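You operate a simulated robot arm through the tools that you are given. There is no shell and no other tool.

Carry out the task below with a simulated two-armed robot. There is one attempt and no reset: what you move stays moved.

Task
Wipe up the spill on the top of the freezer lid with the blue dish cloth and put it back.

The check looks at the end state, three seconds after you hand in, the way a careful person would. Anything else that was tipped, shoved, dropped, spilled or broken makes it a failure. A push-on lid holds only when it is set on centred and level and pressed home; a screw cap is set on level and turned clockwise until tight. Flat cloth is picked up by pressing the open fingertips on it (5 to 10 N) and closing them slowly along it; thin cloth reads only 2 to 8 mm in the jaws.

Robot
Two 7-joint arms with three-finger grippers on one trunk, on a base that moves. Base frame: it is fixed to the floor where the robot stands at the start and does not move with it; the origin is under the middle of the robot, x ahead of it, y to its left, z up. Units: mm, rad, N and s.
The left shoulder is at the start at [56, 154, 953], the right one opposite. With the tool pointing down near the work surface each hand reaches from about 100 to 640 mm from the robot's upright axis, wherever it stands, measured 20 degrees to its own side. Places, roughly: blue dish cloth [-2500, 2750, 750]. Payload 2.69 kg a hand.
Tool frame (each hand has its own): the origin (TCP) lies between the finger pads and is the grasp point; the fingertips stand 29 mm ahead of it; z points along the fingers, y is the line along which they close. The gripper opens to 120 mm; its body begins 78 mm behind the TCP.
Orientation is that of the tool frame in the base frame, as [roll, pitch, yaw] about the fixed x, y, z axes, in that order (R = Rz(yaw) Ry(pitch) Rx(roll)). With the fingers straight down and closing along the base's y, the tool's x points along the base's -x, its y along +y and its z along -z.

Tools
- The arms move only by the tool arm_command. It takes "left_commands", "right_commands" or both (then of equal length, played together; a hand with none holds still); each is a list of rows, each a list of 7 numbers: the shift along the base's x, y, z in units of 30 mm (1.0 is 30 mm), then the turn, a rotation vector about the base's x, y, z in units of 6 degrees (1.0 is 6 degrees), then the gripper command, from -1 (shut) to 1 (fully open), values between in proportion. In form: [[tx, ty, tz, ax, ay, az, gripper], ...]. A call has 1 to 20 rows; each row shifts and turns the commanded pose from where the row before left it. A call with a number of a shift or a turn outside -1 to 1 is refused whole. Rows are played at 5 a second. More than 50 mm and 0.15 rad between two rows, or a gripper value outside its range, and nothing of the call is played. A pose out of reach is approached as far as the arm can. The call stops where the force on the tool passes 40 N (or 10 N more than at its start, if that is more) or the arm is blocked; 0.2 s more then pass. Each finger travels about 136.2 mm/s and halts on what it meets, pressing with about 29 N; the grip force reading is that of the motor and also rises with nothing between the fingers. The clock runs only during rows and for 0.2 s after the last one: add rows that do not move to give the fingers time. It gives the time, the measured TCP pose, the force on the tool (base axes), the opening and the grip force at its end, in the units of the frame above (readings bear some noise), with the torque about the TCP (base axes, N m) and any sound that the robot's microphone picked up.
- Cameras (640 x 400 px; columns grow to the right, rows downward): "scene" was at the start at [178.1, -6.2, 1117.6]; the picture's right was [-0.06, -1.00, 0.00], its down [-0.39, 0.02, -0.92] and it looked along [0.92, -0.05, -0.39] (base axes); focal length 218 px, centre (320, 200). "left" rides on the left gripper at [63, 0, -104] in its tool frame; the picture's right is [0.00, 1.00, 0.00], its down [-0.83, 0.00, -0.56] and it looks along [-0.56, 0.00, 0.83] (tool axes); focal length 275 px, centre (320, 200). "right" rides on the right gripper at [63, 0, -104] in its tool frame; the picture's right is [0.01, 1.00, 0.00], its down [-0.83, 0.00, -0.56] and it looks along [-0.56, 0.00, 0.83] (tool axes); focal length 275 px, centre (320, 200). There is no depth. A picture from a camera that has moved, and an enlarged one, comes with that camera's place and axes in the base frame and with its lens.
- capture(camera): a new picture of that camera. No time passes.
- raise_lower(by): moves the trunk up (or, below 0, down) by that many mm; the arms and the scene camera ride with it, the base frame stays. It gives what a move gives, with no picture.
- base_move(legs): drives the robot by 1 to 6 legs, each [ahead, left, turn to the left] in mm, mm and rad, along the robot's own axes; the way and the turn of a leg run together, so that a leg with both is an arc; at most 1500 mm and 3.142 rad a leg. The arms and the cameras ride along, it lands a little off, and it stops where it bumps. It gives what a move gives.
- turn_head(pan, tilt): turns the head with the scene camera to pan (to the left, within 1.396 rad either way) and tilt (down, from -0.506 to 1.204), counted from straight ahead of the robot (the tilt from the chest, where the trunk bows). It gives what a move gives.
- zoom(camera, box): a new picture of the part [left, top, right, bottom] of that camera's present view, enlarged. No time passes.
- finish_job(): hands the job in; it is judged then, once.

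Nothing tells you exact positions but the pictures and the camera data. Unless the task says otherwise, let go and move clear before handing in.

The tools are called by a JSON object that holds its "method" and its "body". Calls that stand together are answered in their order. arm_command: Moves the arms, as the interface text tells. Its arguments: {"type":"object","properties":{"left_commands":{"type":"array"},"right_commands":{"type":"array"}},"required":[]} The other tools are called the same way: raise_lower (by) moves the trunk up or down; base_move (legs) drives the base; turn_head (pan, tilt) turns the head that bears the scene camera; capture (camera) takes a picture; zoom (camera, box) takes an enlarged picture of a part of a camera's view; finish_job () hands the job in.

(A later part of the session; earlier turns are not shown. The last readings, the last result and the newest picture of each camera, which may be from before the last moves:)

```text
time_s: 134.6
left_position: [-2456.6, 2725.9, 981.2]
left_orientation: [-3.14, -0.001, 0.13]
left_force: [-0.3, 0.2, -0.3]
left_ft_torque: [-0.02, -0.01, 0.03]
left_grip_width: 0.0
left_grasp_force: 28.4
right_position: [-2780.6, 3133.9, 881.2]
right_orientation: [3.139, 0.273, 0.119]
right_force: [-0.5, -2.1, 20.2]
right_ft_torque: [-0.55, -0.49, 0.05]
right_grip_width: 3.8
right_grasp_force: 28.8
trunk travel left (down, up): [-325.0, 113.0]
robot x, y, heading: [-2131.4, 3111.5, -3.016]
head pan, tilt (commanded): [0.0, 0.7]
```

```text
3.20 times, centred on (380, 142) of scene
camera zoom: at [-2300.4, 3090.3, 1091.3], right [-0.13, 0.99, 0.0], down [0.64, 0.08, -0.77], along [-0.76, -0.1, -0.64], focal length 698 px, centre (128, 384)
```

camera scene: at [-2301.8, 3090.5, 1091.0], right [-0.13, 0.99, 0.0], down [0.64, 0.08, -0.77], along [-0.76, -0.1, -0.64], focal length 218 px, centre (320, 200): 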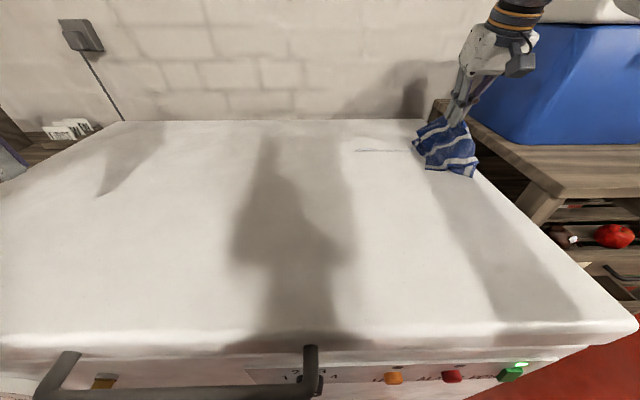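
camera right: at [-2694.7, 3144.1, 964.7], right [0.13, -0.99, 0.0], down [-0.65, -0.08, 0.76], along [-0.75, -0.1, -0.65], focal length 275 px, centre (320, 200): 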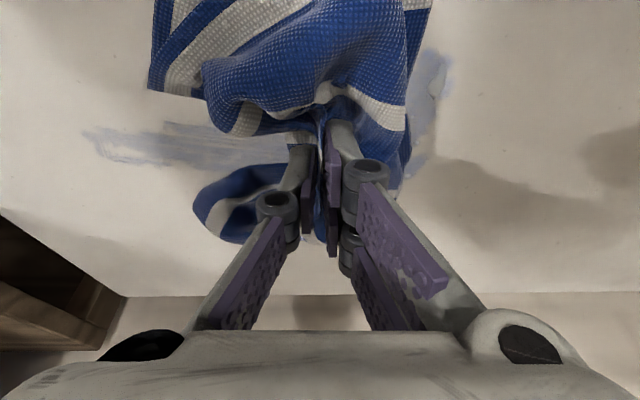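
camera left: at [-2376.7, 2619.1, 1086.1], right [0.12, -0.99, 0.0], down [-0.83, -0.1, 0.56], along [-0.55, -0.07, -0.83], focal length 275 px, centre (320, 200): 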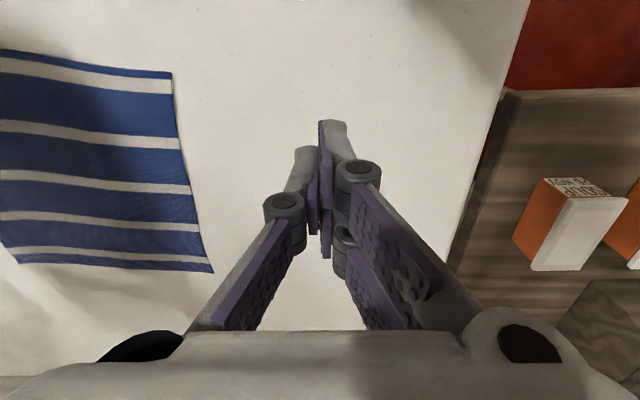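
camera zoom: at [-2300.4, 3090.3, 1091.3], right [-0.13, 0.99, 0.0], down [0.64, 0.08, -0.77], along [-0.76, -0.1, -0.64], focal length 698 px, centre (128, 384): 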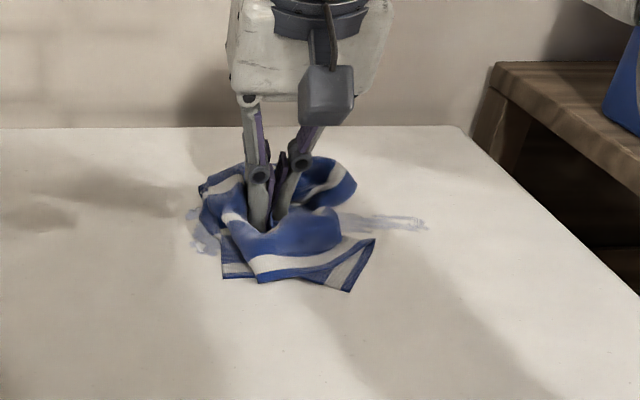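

The patch is being thinned; I'll run a few back-and-forth passes over this band.

{"method": "arm_command", "body": {"right_commands": [[0, -0.5, 0.02, 0, 0, 0, -1], [0, -0.5, 0, 0, 0, 0, -1], [0, -0.5, 0, 0, 0, 0, -1], [0, -0.5, 0, 0, 0, 0, -1], [0, 0.5, 0, 0, 0, 0, -1], [0, 0.5, 0, 0, 0, 0, -1], [0, 0.5, 0, 0, 0, 0, -1], [0, 0.5, 0, 0, 0, 0, -1], [0, 0.5, 0, 0, 0, 0, -1], [0, 0.5, 0, 0, 0, 0, -1], [0, 0.5, 0, 0, 0, 0, -1], [0, 0.5, 0, 0, 0, 0, -1], [0, 0.5, 0, 0, 0, 0, -1], [0, 0.5, 0, 0, 0, 0, -1], [0, 0.5, 0, 0, 0, 0, -1], [0, 0, 0, 0, 0, 0, -1]]}}

{"method": "capture", "body": {"camera": "right"}}

{"method": "zoom", "body": {"camera": "scene", "box": [280, 80, 480, 205]}}

```text
time_s: 138.0
left_position: [-2456.5, 2726.8, 980.9]
left_orientation: [-3.139, 0.001, 0.129]
left_force: [-0.1, -0.3, -0.9]
left_ft_torque: [0.02, -0.01, -0.02]
left_grip_width: 0.0
left_grasp_force: 28.9
right_position: [-2766.0, 3248.7, 880.1]
right_orientation: [-3.141, 0.278, 0.121]
right_force: [-0.1, 0.8, 47.7]
right_ft_torque: [-1.17, -0.98, 0.16]
right_grip_width: 3.8
right_grasp_force: 33.5
right hand out of reach, approached as far as the arm can: row 2, 3, 4
trunk travel left (down, up): [-325.0, 113.0]
robot x, y, heading: [-2133.1, 3115.5, -3.018]
head pan, tilt (commanded): [0.0, 0.7]
```

```text
taken
camera right: at [-2678.7, 3259.8, 963.8], right [0.12, -0.99, 0.0], down [-0.64, -0.08, 0.76], along [-0.76, -0.09, -0.65], focal length 275 px, centre (320, 200)
```

right: 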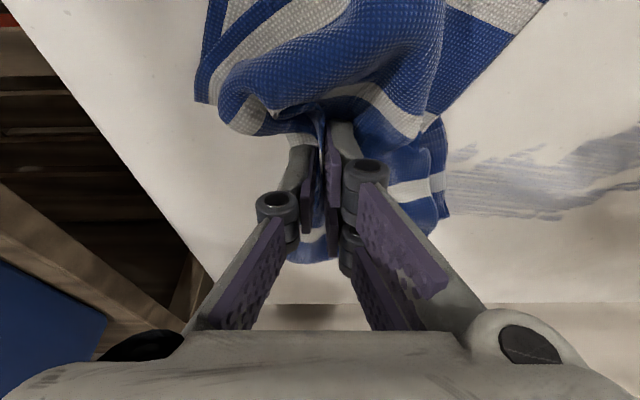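

```text
3.20 times, centred on (380, 142) of scene
camera zoom: at [-2299.0, 3089.9, 1091.5], right [-0.13, 0.99, 0.0], down [0.64, 0.08, -0.77], along [-0.76, -0.1, -0.64], focal length 698 px, centre (128, 384)
```

zoom: 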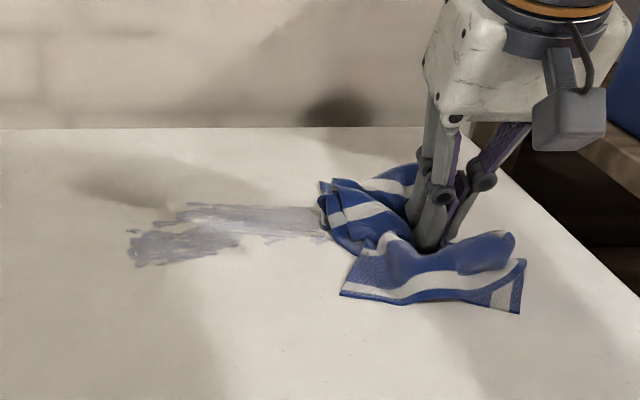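

Force is too high (48 N), so I'll ease up. Thin smears seem to dry off on their own as before, so a couple more lighter passes to the left should do.

{"method": "arm_command", "body": {"right_commands": [[0, 0, 0.1, 0, 0, 0, -1], [0, 0, 0, 0, 0, 0, -1]]}}

{"method": "arm_command", "body": {"right_commands": [[0, -0.5, 0, 0, 0, 0, -1], [0, -0.5, 0, 0, 0, 0, -1], [0, -0.5, 0, 0, 0, 0, -1], [0, -0.5, 0, 0, 0, 0, -1], [0, -0.5, 0, 0, 0, 0, -1], [0, 0, 0, 0, 0, 0, -1]]}}

{"method": "zoom", "body": {"camera": "scene", "box": [280, 80, 480, 205]}}

```text
time_s: 138.6
left_position: [-2454.8, 2725.9, 980.9]
left_orientation: [-3.141, 0.001, 0.129]
left_force: [0.4, 0.8, 0.4]
left_ft_torque: [0.0, -0.03, -0.01]
left_grip_width: 0.0
left_grasp_force: 28.5
right_position: [-2765.7, 3247.4, 880.6]
right_orientation: [3.139, 0.273, 0.12]
right_force: [-2.2, -3.9, 27.8]
right_ft_torque: [-0.11, -0.45, -0.09]
right_grip_width: 2.8
right_grasp_force: 27.8
trunk travel left (down, up): [-325.0, 113.0]
robot x, y, heading: [-2133.6, 3112.7, -3.016]
head pan, tilt (commanded): [0.0, 0.7]
```

```text
time_s: 140.0
left_position: [-2455.6, 2725.7, 981.5]
left_orientation: [-3.141, 0.003, 0.128]
left_force: [0.6, 0.6, -0.9]
left_ft_torque: [0.02, 0.03, -0.01]
left_grip_width: 0.0
left_grasp_force: 28.7
right_position: [-2765.0, 3171.8, 881.4]
right_orientation: [3.139, 0.276, 0.122]
right_force: [3.4, 4.4, 43.1]
right_ft_torque: [-0.39, -1.11, 0.13]
right_grip_width: 3.2
right_grasp_force: 33.2
trunk travel left (down, up): [-325.0, 113.0]
robot x, y, heading: [-2132.2, 3114.1, -3.014]
head pan, tilt (commanded): [0.0, 0.7]
```

```text
3.20 times, centred on (380, 142) of scene
camera zoom: at [-2299.1, 3090.0, 1091.5], right [-0.13, 0.99, 0.0], down [0.64, 0.08, -0.77], along [-0.76, -0.1, -0.64], focal length 698 px, centre (128, 384)
```

zoom: 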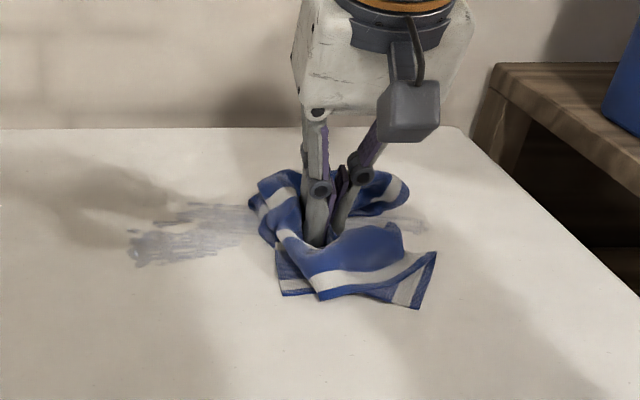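

{"method": "arm_command", "body": {"right_commands": [[0, 0, 0.1, 0, 0, 0, -1], [0.06, -0.5, 0.02, 0, 0, 0, -1], [0.06, -0.5, 0, 0, 0, 0, -1], [0.06, -0.5, 0, 0, 0, 0, -1], [0.1, -0.5, 0, 0, 0, 0, -1], [0.1, -0.5, 0, 0, 0, 0, -1], [0, 0, 0, 0, 0, 0, -1]]}}

{"method": "zoom", "body": {"camera": "scene", "box": [240, 80, 440, 205]}}

```text
time_s: 141.6
left_position: [-2458.3, 2726.1, 980.8]
left_orientation: [3.141, 0.001, 0.13]
left_force: [0.3, 0.3, 0.4]
left_ft_torque: [-0.04, 0.01, -0.03]
left_grip_width: 0.0
left_grasp_force: 28.6
right_position: [-2754.5, 3099.1, 880.1]
right_orientation: [3.138, 0.269, 0.121]
right_force: [1.1, 1.0, 8.0]
right_ft_torque: [0.17, -0.07, -0.04]
right_grip_width: 2.7
right_grasp_force: 31.1
trunk travel left (down, up): [-325.0, 113.0]
robot x, y, heading: [-2131.0, 3111.2, -3.018]
head pan, tilt (commanded): [0.0, 0.7]
```

```text
3.20 times, centred on (340, 142) of scene
camera zoom: at [-2301.5, 3090.7, 1091.0], right [-0.13, 0.99, 0.0], down [0.64, 0.08, -0.77], along [-0.76, -0.1, -0.64], focal length 698 px, centre (256, 384)
```

zoom: 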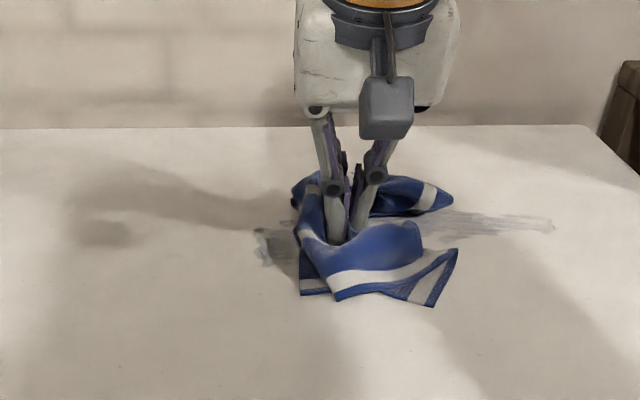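

{"method": "arm_command", "body": {"right_commands": [[0.2, -0.5, 0, 0, 0, 0, -1], [0.2, -0.5, 0, 0, 0, 0, -1], [0.2, -0.5, 0, 0, 0, 0, -1], [0.2, -0.5, 0, 0, 0, 0, -1], [0.0, -0.5, 0, 0, 0, 0, -1], [0, 0, 0.6, 0, 0, 0, -1], [0, 0, 0.6, 0, 0, 0, -1], [0, 0, 0.6, 0, 0, 0, -1], [0, 0, 0, 0, 0, 0, -1]]}}

{"method": "zoom", "body": {"camera": "scene", "box": [240, 80, 480, 230]}}

{"method": "capture", "body": {"camera": "right"}}

```text
time_s: 143.6
left_position: [-2458.1, 2726.0, 980.9]
left_orientation: [-3.141, 0.001, 0.129]
left_force: [0.0, 0.4, 0.0]
left_ft_torque: [0.01, 0.04, 0.01]
left_grip_width: 0.0
left_grasp_force: 28.5
right_position: [-2713.9, 3026.8, 935.0]
right_orientation: [3.136, 0.269, 0.119]
right_force: [0.4, -0.2, -0.2]
right_ft_torque: [0.01, -0.03, 0.0]
right_grip_width: 2.9
right_grasp_force: 26.7
right hand out of reach, approached as far as the arm can: row 6, 7, 8
trunk travel left (down, up): [-325.0, 113.0]
robot x, y, heading: [-2130.9, 3113.1, -3.019]
head pan, tilt (commanded): [0.0, 0.7]
```

```text
2.67 times, centred on (360, 155) of scene
camera zoom: at [-2301.9, 3090.5, 1091.0], right [-0.13, 0.99, 0.0], down [0.64, 0.08, -0.76], along [-0.76, -0.1, -0.64], focal length 581 px, centre (213, 320)
```

zoom: 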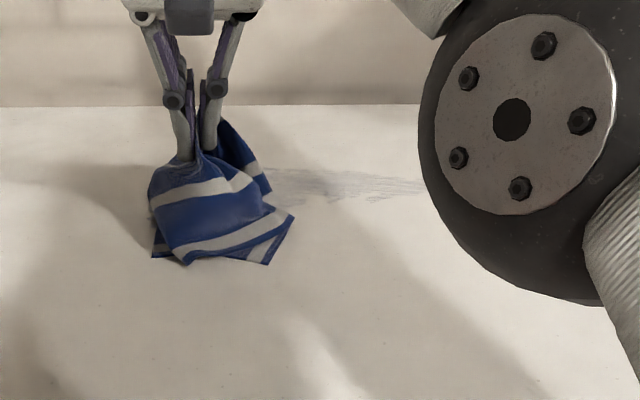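

```text
taken
camera right: at [-2627.7, 3038.1, 1018.8], right [0.12, -0.99, 0.0], down [-0.65, -0.08, 0.76], along [-0.75, -0.1, -0.65], focal length 275 px, centre (320, 200)
```

right: 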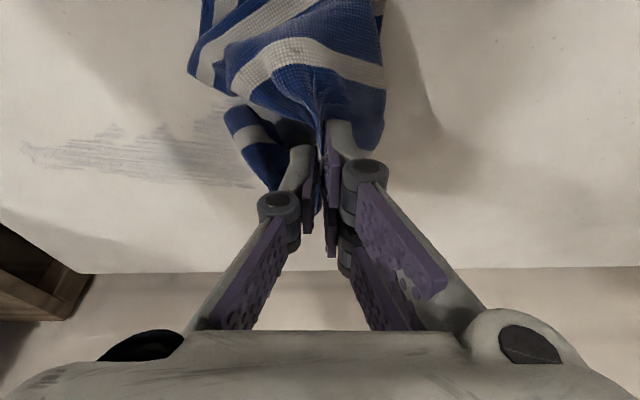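

Only a faint streaky band is left at the far side. The elbow is coming close to the head again, so I'll shift the base left and bring the hand back to the right relative to the body before another pass.

{"method": "base_move", "body": {"legs": [[0, 70, 0]]}}

{"method": "arm_command", "body": {"right_commands": [[-0.06, 0.5, 0, 0, 0, 0, -1], [-0.06, 0.5, 0, 0, 0, 0, -1], [-0.06, 0.5, 0, 0, 0, 0, -1], [-0.06, 0.5, 0, 0, 0, 0, -1], [-0.06, 0.5, 0, 0, 0, 0, -1], [-0.06, 0.5, 0, 0, 0, 0, -1], [0, 0, 0, 0, 0, 0, -1]]}}

{"method": "capture", "body": {"camera": "scene"}}

{"method": "capture", "body": {"camera": "right"}}

```text
time_s: 144.8
left_position: [-2449.5, 2656.3, 981.2]
left_orientation: [-3.141, 0.0, 0.129]
left_force: [0.2, 0.5, -0.9]
left_ft_torque: [0.01, 0.02, -0.02]
left_grip_width: 0.3
left_grasp_force: 28.4
right_position: [-2706.1, 2958.0, 933.2]
right_orientation: [3.138, 0.269, 0.119]
right_force: [-0.1, -1.7, -1.4]
right_ft_torque: [-0.02, 0.01, -0.01]
right_grip_width: 3.9
right_grasp_force: 29.8
trunk travel left (down, up): [-325.0, 113.0]
robot x, y, heading: [-2123.4, 3043.3, -3.013]
head pan, tilt (commanded): [0.0, 0.7]
```

```text
time_s: 146.4
left_position: [-2450.8, 2657.5, 981.5]
left_orientation: [3.141, -0.001, 0.129]
left_force: [-0.2, -0.9, -1.2]
left_ft_torque: [0.02, 0.0, -0.02]
left_grip_width: 0.0
left_grasp_force: 28.1
right_position: [-2740.3, 3035.9, 942.6]
right_orientation: [3.139, 0.264, 0.118]
right_force: [0.3, -1.4, -1.1]
right_ft_torque: [-0.11, -0.04, 0.01]
right_grip_width: 3.5
right_grasp_force: 30.0
right hand out of reach, approached as far as the arm can: row 1, 2, 3, 4, 5, 6
trunk travel left (down, up): [-325.0, 113.0]
robot x, y, heading: [-2125.3, 3043.3, -3.018]
head pan, tilt (commanded): [0.0, 0.7]
```

```text
taken
camera scene: at [-2293.1, 3021.2, 1091.0], right [-0.13, 0.99, 0.0], down [0.64, 0.08, -0.76], along [-0.76, -0.1, -0.64], focal length 218 px, centre (320, 200)
```

scene: 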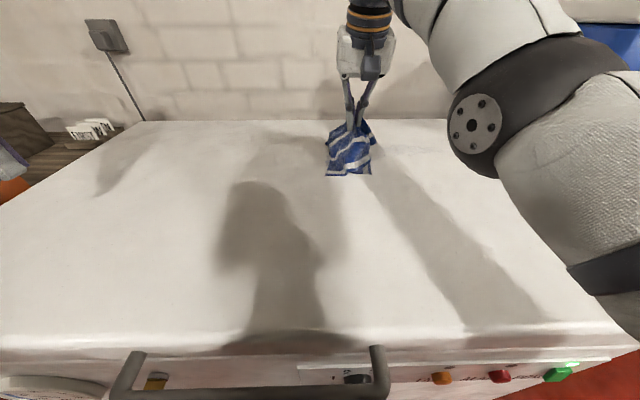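

```text
taken
camera right: at [-2654.9, 3045.9, 1028.2], right [0.12, -0.99, 0.0], down [-0.65, -0.08, 0.75], along [-0.75, -0.09, -0.66], focal length 275 px, centre (320, 200)
```

right: 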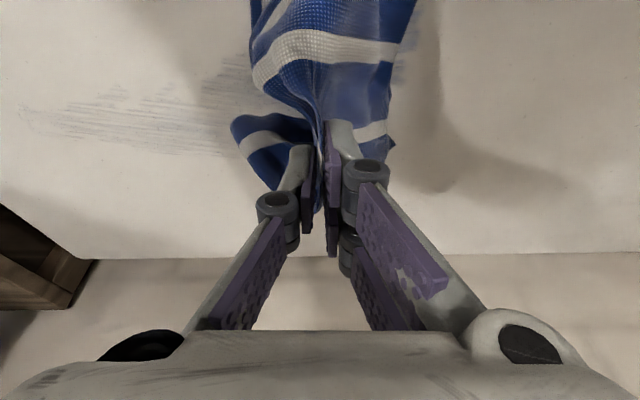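

The streaks are fading further. The elbow has swung low and inward with the tilted tool, so I'll straighten the tool again and move to the right to get back to a comfortable posture.

{"method": "arm_command", "body": {"right_commands": [[0, 0.5, 0.2, 0.104, -0.827, 0, -1], [0, 0.5, 0.2, 0.104, -0.827, 0, -1], [0, 0.5, 0.2, 0.104, -0.827, 0, -1], [0, 0.5, 0, 0, 0, 0, -1], [0, 0.5, 0, 0, 0, 0, -1], [0, 0.5, 0, 0, 0, 0, -1], [0, 0, 0, 0, 0, 0, -1]]}}

{"method": "capture", "body": {"camera": "scene"}}

```text
time_s: 148.0
left_position: [-2449.0, 2657.2, 981.6]
left_orientation: [3.141, -0.001, 0.129]
left_force: [0.0, 0.2, -0.3]
left_ft_torque: [-0.03, -0.01, 0.03]
left_grip_width: 0.0
left_grasp_force: 28.3
right_position: [-2701.4, 3101.7, 950.6]
right_orientation: [3.139, 0.005, 0.119]
right_force: [0.8, -2.3, -2.6]
right_ft_torque: [-0.04, -0.03, 0.02]
right_grip_width: 3.7
right_grasp_force: 30.1
right hand out of reach, approached as far as the arm can: row 1, 2, 3, 4, 5, 6
trunk travel left (down, up): [-325.0, 113.0]
robot x, y, heading: [-2121.6, 3048.2, -3.021]
head pan, tilt (commanded): [0.0, 0.7]
```

```text
taken
camera scene: at [-2293.1, 3021.2, 1091.0], right [-0.13, 0.99, 0.0], down [0.64, 0.08, -0.76], along [-0.76, -0.1, -0.64], focal length 218 px, centre (320, 200)
```

scene: 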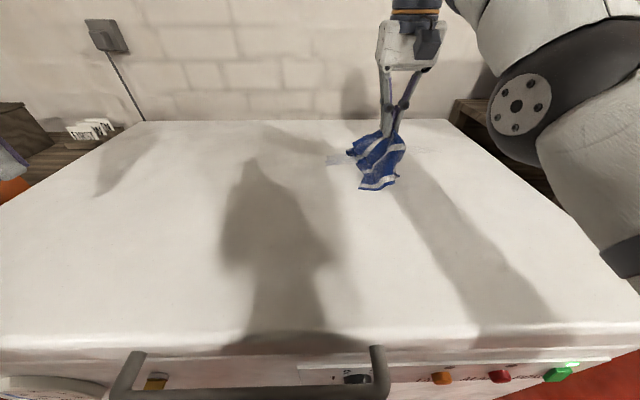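

{"method": "arm_command", "body": {"right_commands": [[-0.06, 0.5, 0, 0, 0, 0, -1], [-0.06, 0.5, 0, 0, 0, 0, -1], [-0.06, 0.5, 0, 0, 0, 0, -1], [-0.06, 0.5, 0, 0, 0, 0, -1], [-0.06, 0.5, 0, 0, 0, 0, -1], [-0.06, 0.5, 0, 0, 0, 0, -1], [-0.06, 0.5, 0, 0, 0, 0, -1], [-0.06, 0.5, 0, 0, 0, 0, -1], [0, 0, 0, 0, 0, 0, -1]]}}

{"method": "capture", "body": {"camera": "scene"}}

```text
time_s: 150.0
left_position: [-2449.7, 2656.6, 983.3]
left_orientation: [3.141, 0.0, 0.13]
left_force: [-0.1, -0.3, 0.0]
left_ft_torque: [-0.02, 0.03, 0.0]
left_grip_width: 0.1
left_grasp_force: 28.5
right_position: [-2722.4, 3219.9, 952.8]
right_orientation: [3.14, 0.006, 0.119]
right_force: [0.2, 0.6, 1.3]
right_ft_torque: [-0.16, 0.04, -0.01]
right_grip_width: 2.0
right_grasp_force: 28.2
right hand out of reach, approached as far as the arm can: row 2, 5
trunk travel left (down, up): [-325.0, 113.0]
robot x, y, heading: [-2126.7, 3045.3, -3.015]
head pan, tilt (commanded): [0.0, 0.7]
```

```text
taken
camera scene: at [-2293.1, 3021.2, 1091.0], right [-0.13, 0.99, 0.0], down [0.64, 0.08, -0.76], along [-0.76, -0.1, -0.64], focal length 218 px, centre (320, 200)
```

scene: 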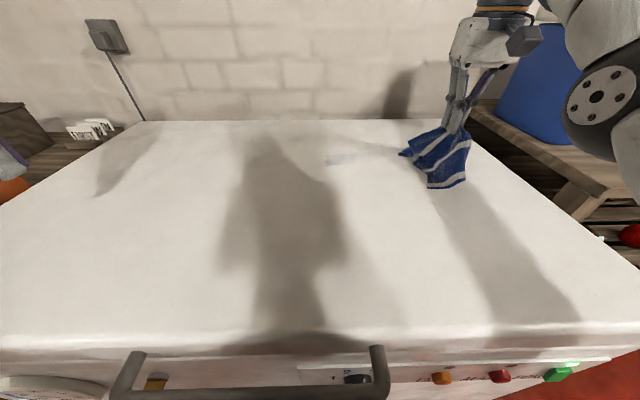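

{"method": "zoom", "body": {"camera": "scene", "box": [300, 110, 460, 210]}}

{"method": "capture", "body": {"camera": "right"}}

```text
4.00 times, centred on (380, 160) of scene
camera zoom: at [-2293.1, 3021.2, 1091.0], right [-0.13, 0.99, 0.0], down [0.64, 0.08, -0.76], along [-0.76, -0.1, -0.64], focal length 872 px, centre (80, 360)
```

zoom: 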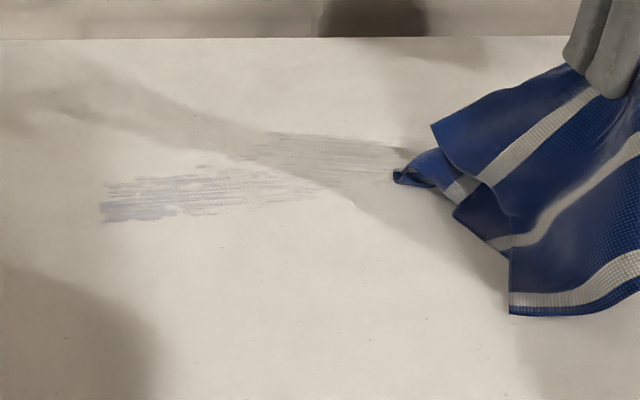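

```text
taken
camera right: at [-2660.2, 3227.3, 1057.3], right [0.12, -0.99, 0.0], down [-0.82, -0.1, 0.56], along [-0.56, -0.07, -0.83], focal length 275 px, centre (320, 200)
```

right: 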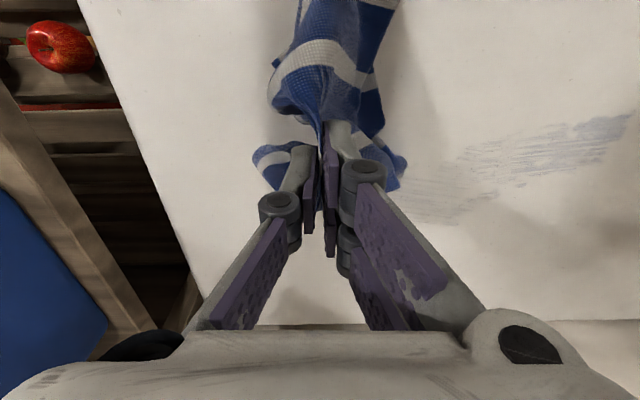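

A thin streaky band remains from about (−2714, 2985) to (−2775, 3150). I'll shift the base 120 mm left so this band is in the right arm's best reach, and wipe it once more.

{"method": "base_move", "body": {"legs": [[0, 120, 0]]}}

{"method": "capture", "body": {"camera": "scene"}}

{"method": "capture", "body": {"camera": "right"}}

```text
time_s: 151.6
left_position: [-2434.1, 2538.4, 980.8]
left_orientation: [-3.142, -0.001, 0.127]
left_force: [-0.8, 0.0, -0.4]
left_ft_torque: [-0.01, 0.03, -0.03]
left_grip_width: 0.1
left_grasp_force: 28.3
right_position: [-2707.4, 3099.1, 952.2]
right_orientation: [3.14, 0.007, 0.119]
right_force: [0.6, -1.1, -1.0]
right_ft_torque: [0.03, 0.03, 0.02]
right_grip_width: 3.5
right_grasp_force: 32.1
trunk travel left (down, up): [-325.0, 113.0]
robot x, y, heading: [-2102.1, 2922.7, -3.015]
head pan, tilt (commanded): [0.0, 0.7]
```

```text
taken
camera scene: at [-2278.0, 2901.7, 1091.0], right [-0.13, 0.99, 0.0], down [0.64, 0.08, -0.76], along [-0.76, -0.1, -0.64], focal length 218 px, centre (320, 200)
```

scene: 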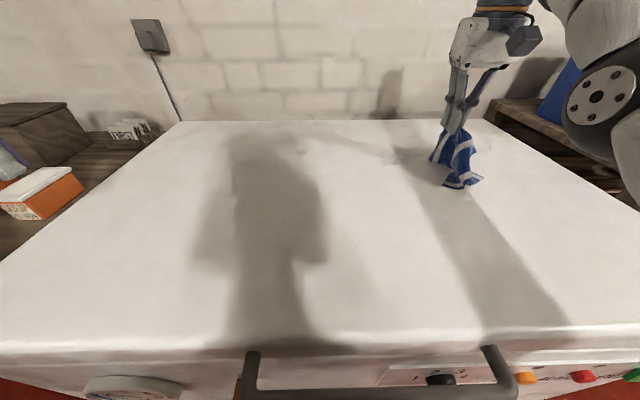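

```text
taken
camera right: at [-2645.1, 3107.7, 1057.3], right [0.12, -0.99, 0.0], down [-0.82, -0.1, 0.56], along [-0.56, -0.07, -0.83], focal length 275 px, centre (320, 200)
```

right: 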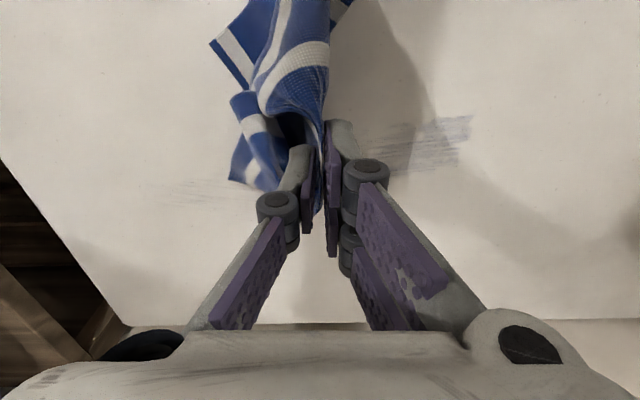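

{"method": "arm_command", "body": {"right_commands": [[-0.2, 0, -0.7, 0, 0, 0, -1], [-0.2, 0, -0.7, 0, 0, 0, -1], [-0.1, 0, -0.6, 0, 0, 0, -1], [0, 0, -0.3, 0, 0, 0, -1], [0, 0, 0, 0, 0, 0, -1]]}}

{"method": "arm_command", "body": {"right_commands": [[0, 0, -0.1, 0, 0, 0, -1], [0, 0, 0, 0, 0, 0, -1]]}}

{"method": "capture", "body": {"camera": "scene"}}

```text
time_s: 152.8
left_position: [-2434.5, 2537.6, 981.9]
left_orientation: [-3.141, 0.002, 0.126]
left_force: [-0.4, -0.6, -0.3]
left_ft_torque: [0.03, 0.0, -0.01]
left_grip_width: 0.0
left_grasp_force: 29.2
right_position: [-2729.3, 3098.6, 885.0]
right_orientation: [3.14, 0.004, 0.117]
right_force: [0.1, -0.7, -0.5]
right_ft_torque: [-0.12, -0.04, 0.01]
right_grip_width: 3.7
right_grasp_force: 31.8
right hand out of reach, approached as far as the arm can: row 2, 4
trunk travel left (down, up): [-325.0, 113.0]
robot x, y, heading: [-2106.4, 2924.4, -3.013]
head pan, tilt (commanded): [0.0, 0.7]
```

```text
time_s: 153.4
left_position: [-2433.4, 2538.1, 980.5]
left_orientation: [3.141, 0.0, 0.13]
left_force: [-0.1, 0.3, -0.4]
left_ft_torque: [-0.01, -0.05, 0.0]
left_grip_width: 0.2
left_grasp_force: 28.9
right_position: [-2731.4, 3101.1, 882.6]
right_orientation: [3.14, 0.007, 0.117]
right_force: [0.3, -0.8, 0.2]
right_ft_torque: [-0.15, -0.03, 0.03]
right_grip_width: 2.0
right_grasp_force: 27.1
trunk travel left (down, up): [-325.0, 113.0]
robot x, y, heading: [-2109.6, 2924.6, -3.021]
head pan, tilt (commanded): [0.0, 0.7]
```

```text
taken
camera scene: at [-2278.0, 2902.1, 1091.0], right [-0.13, 0.99, 0.0], down [0.64, 0.08, -0.77], along [-0.76, -0.1, -0.64], focal length 218 px, centre (320, 200)
```

scene: 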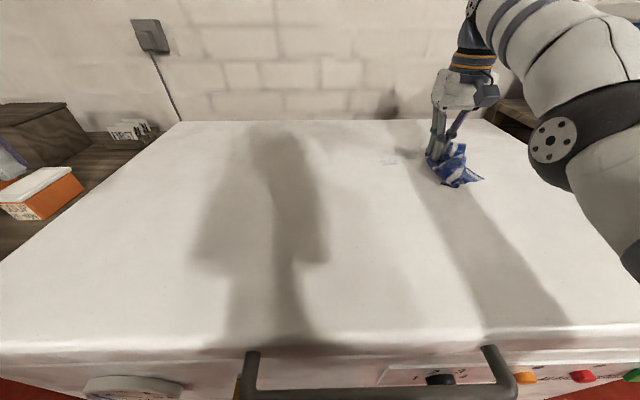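

{"method": "arm_command", "body": {"right_commands": [[0, 0, -0.15, 0, 0, 0, -1], [0.06, -0.4, 0, 0, 0, 0, -1], [0.08, -0.45, 0, 0, 0, 0, -1], [0.1, -0.48, 0, 0, 0, 0, -1], [0.115, -0.48, 0, 0, 0, 0, -1], [0.115, -0.48, 0, 0, 0, 0, -1], [0, 0, 0, 0, 0, 0, -1]]}}

{"method": "capture", "body": {"camera": "scene"}}

{"method": "capture", "body": {"camera": "right"}}

```text
time_s: 155.0
left_position: [-2434.4, 2537.7, 981.2]
left_orientation: [3.14, -0.001, 0.127]
left_force: [-0.8, 0.9, 0.8]
left_ft_torque: [0.02, 0.0, -0.03]
left_grip_width: 0.0
left_grasp_force: 28.7
right_position: [-2723.0, 3030.1, 880.9]
right_orientation: [3.139, 0.004, 0.117]
right_force: [0.3, -0.5, 0.0]
right_ft_torque: [-0.12, -0.02, 0.04]
right_grip_width: 1.9
right_grasp_force: 27.6
right hand out of reach, approached as far as the arm can: row 3, 6
trunk travel left (down, up): [-325.0, 113.0]
robot x, y, heading: [-2104.7, 2924.1, -3.014]
head pan, tilt (commanded): [0.0, 0.7]
```

```text
taken
camera scene: at [-2278.0, 2902.2, 1091.0], right [-0.13, 0.99, 0.0], down [0.64, 0.08, -0.76], along [-0.76, -0.1, -0.64], focal length 218 px, centre (320, 200)
```

scene: 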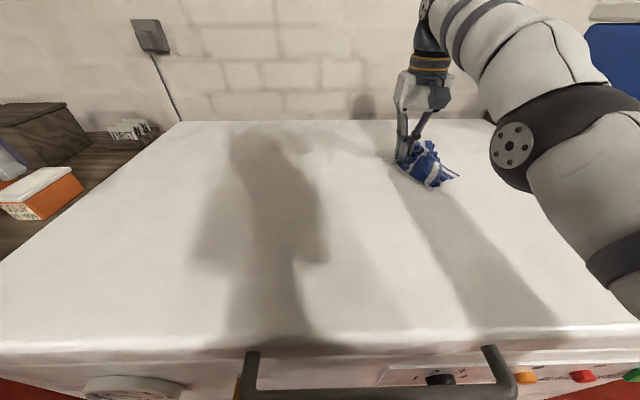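

```text
taken
camera right: at [-2660.8, 3037.7, 985.3], right [0.12, -0.99, 0.0], down [-0.82, -0.1, 0.56], along [-0.56, -0.07, -0.83], focal length 275 px, centre (320, 200)
```

right: 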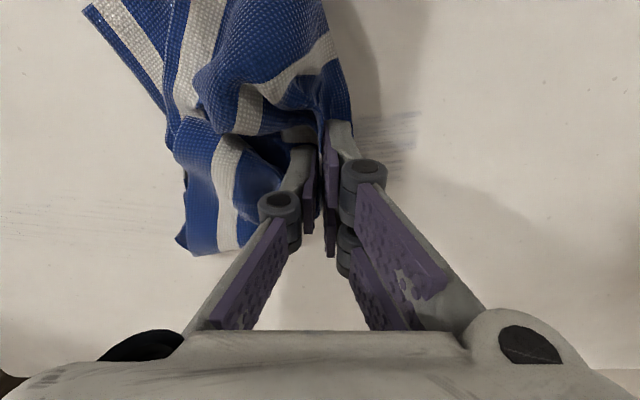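

{"method": "arm_command", "body": {"right_commands": [[0.115, -0.48, -0.1, 0, 0, 0, -1], [0.115, -0.48, 0, 0, 0, 0, -1], [0.115, -0.48, 0, 0, 0, 0, -1], [0.115, -0.48, 0, 0, 0, 0, -1], [0.115, -0.48, 0, 0, 0, 0, -1], [0.115, -0.48, 0, 0, 0, 0, -1], [0, 0, 0, 0, 0, 0, -1]]}}

{"method": "capture", "body": {"camera": "scene"}}

{"method": "zoom", "body": {"camera": "scene", "box": [320, 110, 520, 235]}}

```text
time_s: 156.6
left_position: [-2433.2, 2538.6, 981.2]
left_orientation: [3.141, 0.0, 0.127]
left_force: [-0.3, -0.6, -0.1]
left_ft_torque: [-0.04, -0.01, -0.01]
left_grip_width: 0.0
left_grasp_force: 28.7
right_position: [-2700.6, 2943.7, 877.9]
right_orientation: [3.14, 0.008, 0.12]
right_force: [1.4, -0.7, 12.1]
right_ft_torque: [-0.01, 0.02, 0.04]
right_grip_width: 2.0
right_grasp_force: 28.2
trunk travel left (down, up): [-325.0, 113.0]
robot x, y, heading: [-2106.1, 2922.3, -3.018]
head pan, tilt (commanded): [0.0, 0.7]
```

```text
taken
camera scene: at [-2277.1, 2902.1, 1091.2], right [-0.13, 0.99, 0.0], down [0.64, 0.08, -0.77], along [-0.76, -0.1, -0.64], focal length 218 px, centre (320, 200)
```

scene: 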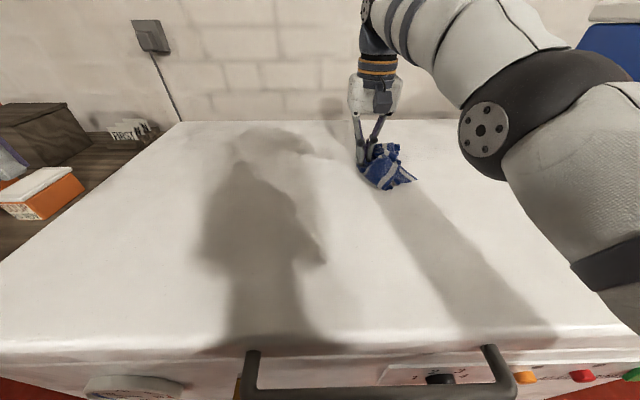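

```text
3.20 times, centred on (420, 172) of scene
camera zoom: at [-2277.1, 2902.1, 1091.2], right [-0.13, 0.99, 0.0], down [0.64, 0.08, -0.77], along [-0.76, -0.1, -0.64], focal length 698 px, centre (0, 288)
```

zoom: 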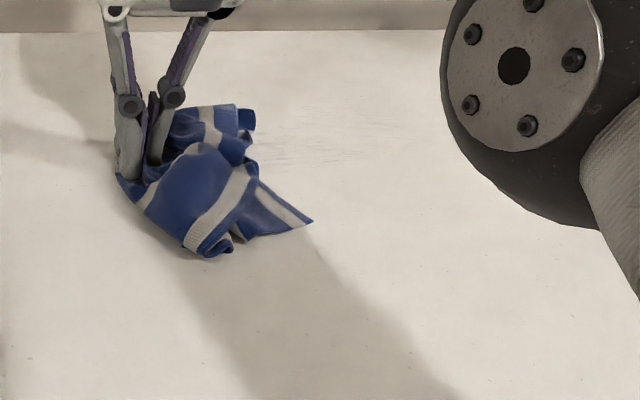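

Only very faint streaks are left now. One more pressed pass back to the right over that band, then I'll lift and inspect.

{"method": "arm_command", "body": {"right_commands": [[-0.115, 0.48, 0.02, 0, 0, 0, -1], [-0.115, 0.48, 0, 0, 0, 0, -1], [-0.115, 0.48, 0, 0, 0, 0, -1], [-0.115, 0.48, 0, 0, 0, 0, -1], [-0.115, 0.48, 0, 0, 0, 0, -1], [-0.1, 0.48, 0, 0, 0, 0, -1], [-0.06, 0.48, 0, 0, 0, 0, -1], [-0.06, 0.48, 0, 0, 0, 0, -1], [0, 0, 0.5, 0, 0, 0, -1], [0, 0, 0.7, 0, 0, 0, -1], [0, 0, 0.7, 0, 0, 0, -1], [0, 0, 0, 0, 0, 0, -1]]}}

{"method": "capture", "body": {"camera": "right"}}

{"method": "capture", "body": {"camera": "scene"}}

{"method": "zoom", "body": {"camera": "scene", "box": [320, 100, 520, 225]}}

```text
time_s: 159.2
left_position: [-2435.3, 2537.4, 980.7]
left_orientation: [3.142, 0.0, 0.128]
left_force: [-0.6, 0.6, -0.5]
left_ft_torque: [0.03, -0.01, 0.05]
left_grip_width: 0.0
left_grasp_force: 28.8
right_position: [-2712.3, 3063.2, 932.3]
right_orientation: [3.139, 0.007, 0.12]
right_force: [-0.2, -0.6, -1.2]
right_ft_torque: [-0.1, 0.02, -0.05]
right_grip_width: 3.7
right_grasp_force: 30.9
right hand out of reach, approached as far as the arm can: row 10, 11
trunk travel left (down, up): [-325.0, 113.0]
robot x, y, heading: [-2102.0, 2925.4, -3.017]
head pan, tilt (commanded): [0.0, 0.7]
```

```text
taken
camera right: at [-2650.3, 3070.4, 1037.4], right [0.12, -0.99, 0.0], down [-0.82, -0.1, 0.56], along [-0.56, -0.07, -0.83], focal length 275 px, centre (320, 200)
```

right: 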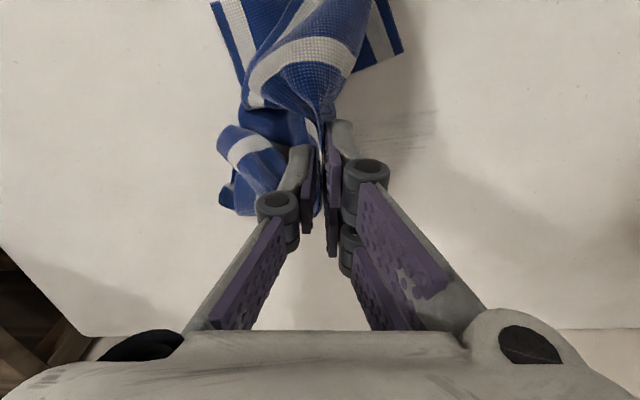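

```text
taken
camera scene: at [-2278.1, 2902.0, 1091.0], right [-0.13, 0.99, 0.0], down [0.64, 0.08, -0.76], along [-0.76, -0.1, -0.64], focal length 218 px, centre (320, 200)
```

scene: 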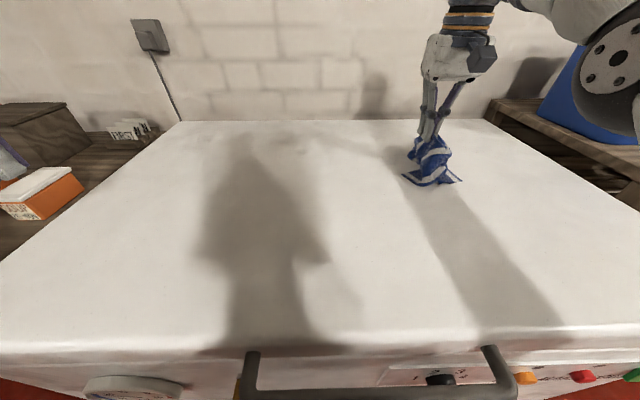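

```text
3.20 times, centred on (420, 162) of scene
camera zoom: at [-2278.1, 2902.0, 1091.0], right [-0.13, 0.99, 0.0], down [0.64, 0.08, -0.76], along [-0.76, -0.1, -0.64], focal length 698 px, centre (0, 320)
```

zoom: 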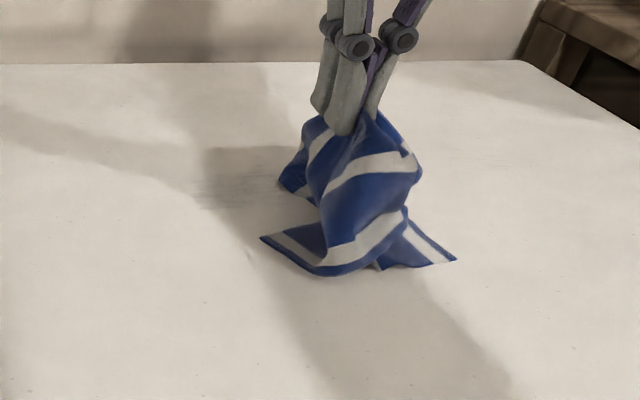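

The spill area looks essentially dry and clean now. I'll shift the base left by 130 mm (so the right arm needn't cross in front of the head) and carry the cloth back toward its place at (−2551, 2841).

{"method": "base_move", "body": {"legs": [[0, 130, 0]]}}

{"method": "capture", "body": {"camera": "left"}}

{"method": "capture", "body": {"camera": "scene"}}

{"method": "zoom", "body": {"camera": "scene", "box": [360, 90, 600, 240]}}

```text
time_s: 160.8
left_position: [-2417.8, 2408.5, 980.6]
left_orientation: [3.139, 0.001, 0.129]
left_force: [0.4, 0.6, -0.1]
left_ft_torque: [-0.01, 0.02, 0.01]
left_grip_width: 0.3
left_grasp_force: 28.6
right_position: [-2695.6, 2935.2, 933.8]
right_orientation: [3.139, 0.007, 0.117]
right_force: [-0.2, -1.1, 0.1]
right_ft_torque: [-0.04, -0.02, 0.0]
right_grip_width: 2.8
right_grasp_force: 26.8
trunk travel left (down, up): [-325.0, 113.0]
robot x, y, heading: [-2088.5, 2795.3, -3.014]
head pan, tilt (commanded): [0.0, 0.7]
```

```text
taken
camera left: at [-2356.0, 2417.0, 1086.1], right [0.12, -0.99, 0.0], down [-0.83, -0.1, 0.56], along [-0.55, -0.07, -0.83], focal length 275 px, centre (320, 200)
```

left: 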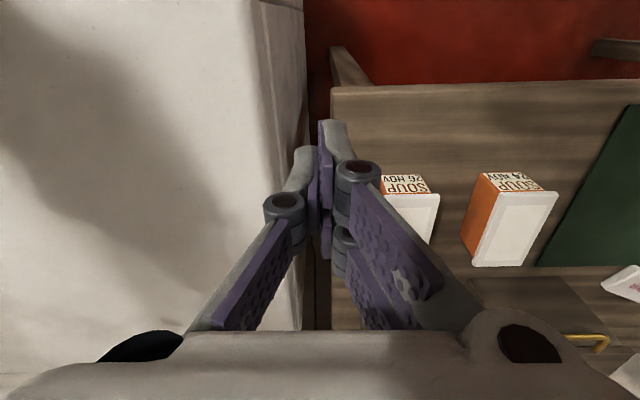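

```text
taken
camera scene: at [-2261.9, 2774.1, 1091.0], right [-0.13, 0.99, 0.0], down [0.64, 0.08, -0.76], along [-0.76, -0.1, -0.64], focal length 218 px, centre (320, 200)
```

scene: 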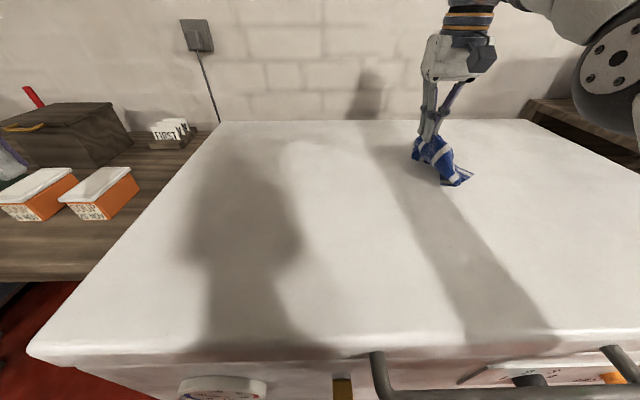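

```text
2.67 times, centred on (480, 165) of scene
camera zoom: at [-2261.9, 2774.1, 1091.0], right [-0.13, 0.99, 0.0], down [0.64, 0.08, -0.76], along [-0.76, -0.1, -0.64], focal length 581 px, centre (-107, 293)
```

zoom: 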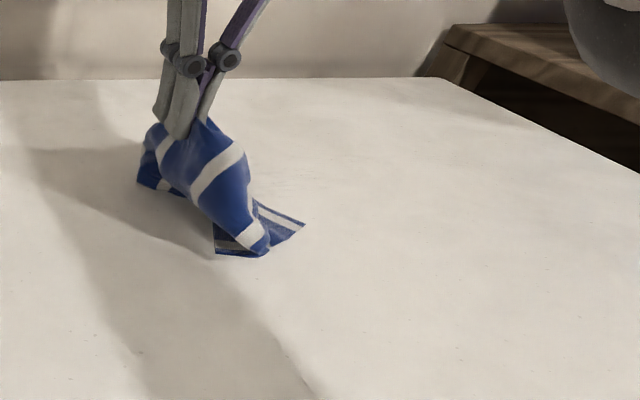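

The lid is clean around the former spill. Now I'll carry the cloth back over its original spot, watching the elbow.

{"method": "arm_command", "body": {"right_commands": [[0.45, -0.3, 0, 0, 0, 0, -1], [0.45, -0.3, 0, 0, 0, 0, -1], [0.45, -0.3, 0, 0, 0, 0, -1], [0.45, -0.3, 0, 0, 0, 0, -1], [0.45, -0.3, 0, 0, 0, 0, -1], [0, 0, 0, 0, 0, 0, -1]]}}

{"method": "capture", "body": {"camera": "scene"}}

```text
time_s: 162.2
left_position: [-2418.0, 2408.9, 981.4]
left_orientation: [-3.141, 0.001, 0.127]
left_force: [0.6, -0.2, 0.0]
left_ft_torque: [0.01, 0.0, 0.01]
left_grip_width: 0.2
left_grasp_force: 28.7
right_position: [-2628.7, 2889.8, 932.7]
right_orientation: [3.139, 0.008, 0.117]
right_force: [-0.6, -0.4, -1.0]
right_ft_torque: [-0.04, -0.02, 0.01]
right_grip_width: 3.5
right_grasp_force: 31.3
trunk travel left (down, up): [-325.0, 113.0]
robot x, y, heading: [-2091.2, 2795.4, -3.015]
head pan, tilt (commanded): [0.0, 0.7]
```

```text
taken
camera scene: at [-2262.0, 2774.4, 1091.0], right [-0.13, 0.99, 0.0], down [0.64, 0.08, -0.76], along [-0.76, -0.1, -0.64], focal length 218 px, centre (320, 200)
```

scene: 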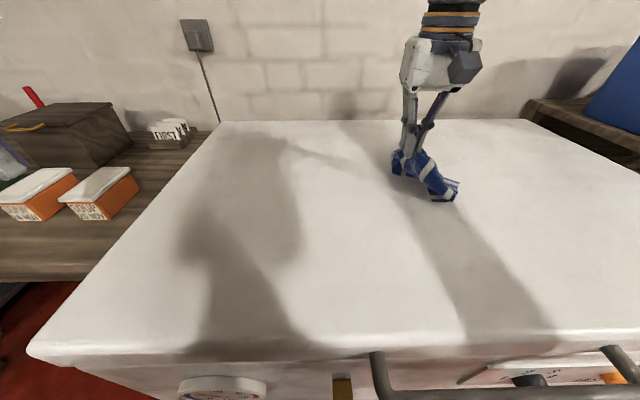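

{"method": "arm_command", "body": {"right_commands": [[0.45, -0.3, 0, 0, 0, 0, -1], [0.45, -0.3, 0, 0, 0, 0, -1], [0.45, -0.3, 0, 0, 0, 0, -1], [0.45, -0.3, 0, 0, 0, 0, -1], [0.45, -0.3, 0, 0, 0, 0, -1], [0, 0, 0, 0, 0, 0, -1]]}}

{"method": "capture", "body": {"camera": "scene"}}

{"method": "capture", "body": {"camera": "right"}}

```text
time_s: 163.7
left_position: [-2418.4, 2409.6, 981.6]
left_orientation: [-3.139, 0.001, 0.126]
left_force: [-0.3, -0.4, -0.6]
left_ft_torque: [0.01, 0.0, -0.01]
left_grip_width: 0.1
left_grasp_force: 28.5
right_position: [-2560.7, 2844.9, 933.2]
right_orientation: [3.14, 0.007, 0.12]
right_force: [-0.2, -0.2, 1.5]
right_ft_torque: [0.13, 0.02, 0.0]
right_grip_width: 3.0
right_grasp_force: 30.5
trunk travel left (down, up): [-325.0, 113.0]
robot x, y, heading: [-2092.0, 2798.5, -3.015]
head pan, tilt (commanded): [0.0, 0.7]
```

```text
taken
camera scene: at [-2262.0, 2774.5, 1091.0], right [-0.13, 0.99, 0.0], down [0.64, 0.08, -0.76], along [-0.76, -0.1, -0.64], focal length 218 px, centre (320, 200)
```

scene: 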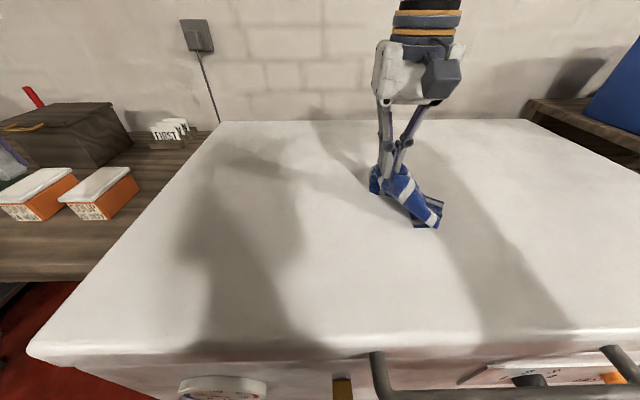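

```text
taken
camera right: at [-2498.9, 2852.6, 1037.9], right [0.12, -0.99, 0.0], down [-0.82, -0.1, 0.56], along [-0.56, -0.07, -0.83], focal length 275 px, centre (320, 200)
```

right: 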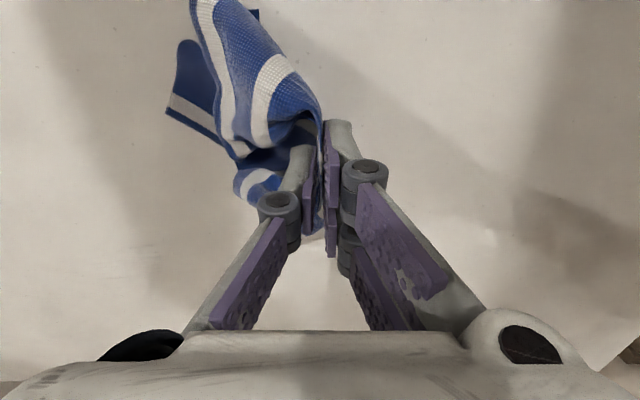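

The cloth trails to the right in a bunch. I'll lift it fully off the lid so it hangs free and untwists, using the trunk as well.

{"method": "arm_command", "body": {"right_commands": [[0, 0, 0.7, 0, 0, 0, -1], [0, 0, 0.7, 0, 0, 0, -1], [0, 0, 0, 0, 0, 0, -1]]}}

{"method": "raise_lower", "body": {"by": 100}}

{"method": "capture", "body": {"camera": "scene"}}

{"method": "capture", "body": {"camera": "right"}}

```text
time_s: 164.4
left_position: [-2418.6, 2411.0, 981.1]
left_orientation: [-3.141, 0.001, 0.127]
left_force: [0.2, -0.3, 0.8]
left_ft_torque: [0.02, 0.03, 0.03]
left_grip_width: 0.1
left_grasp_force: 28.6
right_position: [-2560.1, 2845.1, 974.3]
right_orientation: [3.14, 0.007, 0.118]
right_force: [0.2, 1.1, 0.0]
right_ft_torque: [0.03, 0.02, -0.01]
right_grip_width: 2.7
right_grasp_force: 30.7
trunk travel left (down, up): [-325.0, 113.0]
robot x, y, heading: [-2087.0, 2797.4, -3.023]
head pan, tilt (commanded): [0.0, 0.7]
```

```text
time_s: 165.8
left_position: [-2419.6, 2410.1, 1079.4]
left_orientation: [3.141, -0.003, 0.128]
left_force: [-0.6, 0.1, -0.5]
left_ft_torque: [-0.02, -0.02, -0.01]
left_grip_width: 0.0
left_grasp_force: 28.2
right_position: [-2561.5, 2845.8, 1073.2]
right_orientation: [3.138, 0.004, 0.12]
right_force: [0.1, -0.2, -0.5]
right_ft_torque: [0.05, 0.03, 0.0]
right_grip_width: 2.4
right_grasp_force: 27.1
trunk travel left (down, up): [-425.0, 13.0]
robot x, y, heading: [-2091.2, 2795.7, -3.015]
head pan, tilt (commanded): [0.0, 0.7]
```

```text
taken
camera scene: at [-2195.5, 2782.9, 1207.2], right [-0.13, 0.99, 0.0], down [0.64, 0.08, -0.76], along [-0.76, -0.1, -0.64], focal length 218 px, centre (320, 200)
```

scene: 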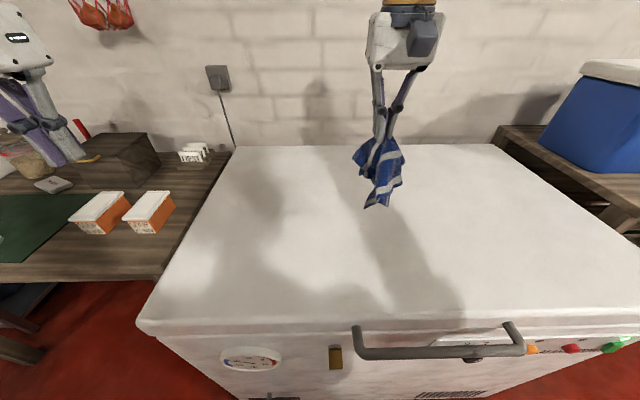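

```text
taken
camera right: at [-2500.2, 2852.9, 1178.1], right [0.12, -0.99, 0.0], down [-0.82, -0.1, 0.56], along [-0.55, -0.07, -0.83], focal length 275 px, centre (320, 200)
```

right: 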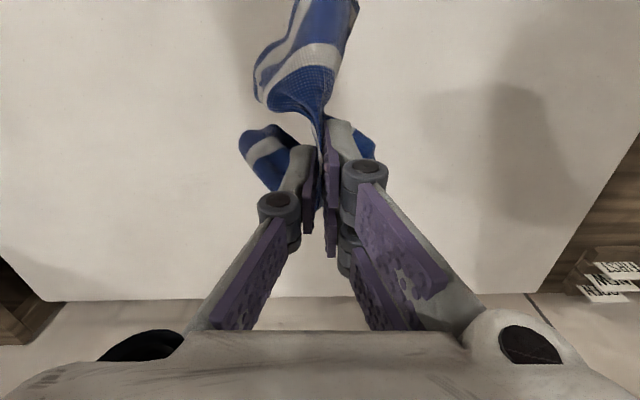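

The cloth hangs free now, and this higher view shows the whole lid. Let me check the lid for any residue.

{"method": "zoom", "body": {"camera": "scene", "box": [360, 130, 640, 305]}}

{"method": "zoom", "body": {"camera": "scene", "box": [340, 135, 440, 215]}}

```text
2.29 times, centred on (500, 218) of scene
camera zoom: at [-2195.5, 2782.9, 1207.2], right [-0.13, 0.99, 0.0], down [0.64, 0.08, -0.76], along [-0.76, -0.1, -0.64], focal length 498 px, centre (-91, 160)
```

zoom: 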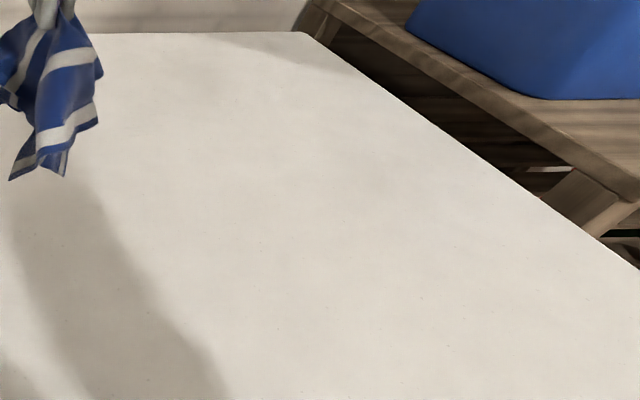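

```text
5.00 times, centred on (390, 175) of scene
camera zoom: at [-2195.5, 2782.9, 1207.2], right [-0.13, 0.99, 0.0], down [0.64, 0.08, -0.76], along [-0.76, -0.1, -0.64], focal length 1090 px, centre (-30, 325)
```

zoom: 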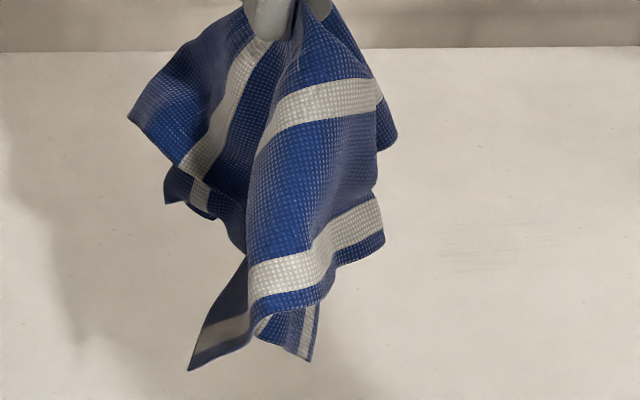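

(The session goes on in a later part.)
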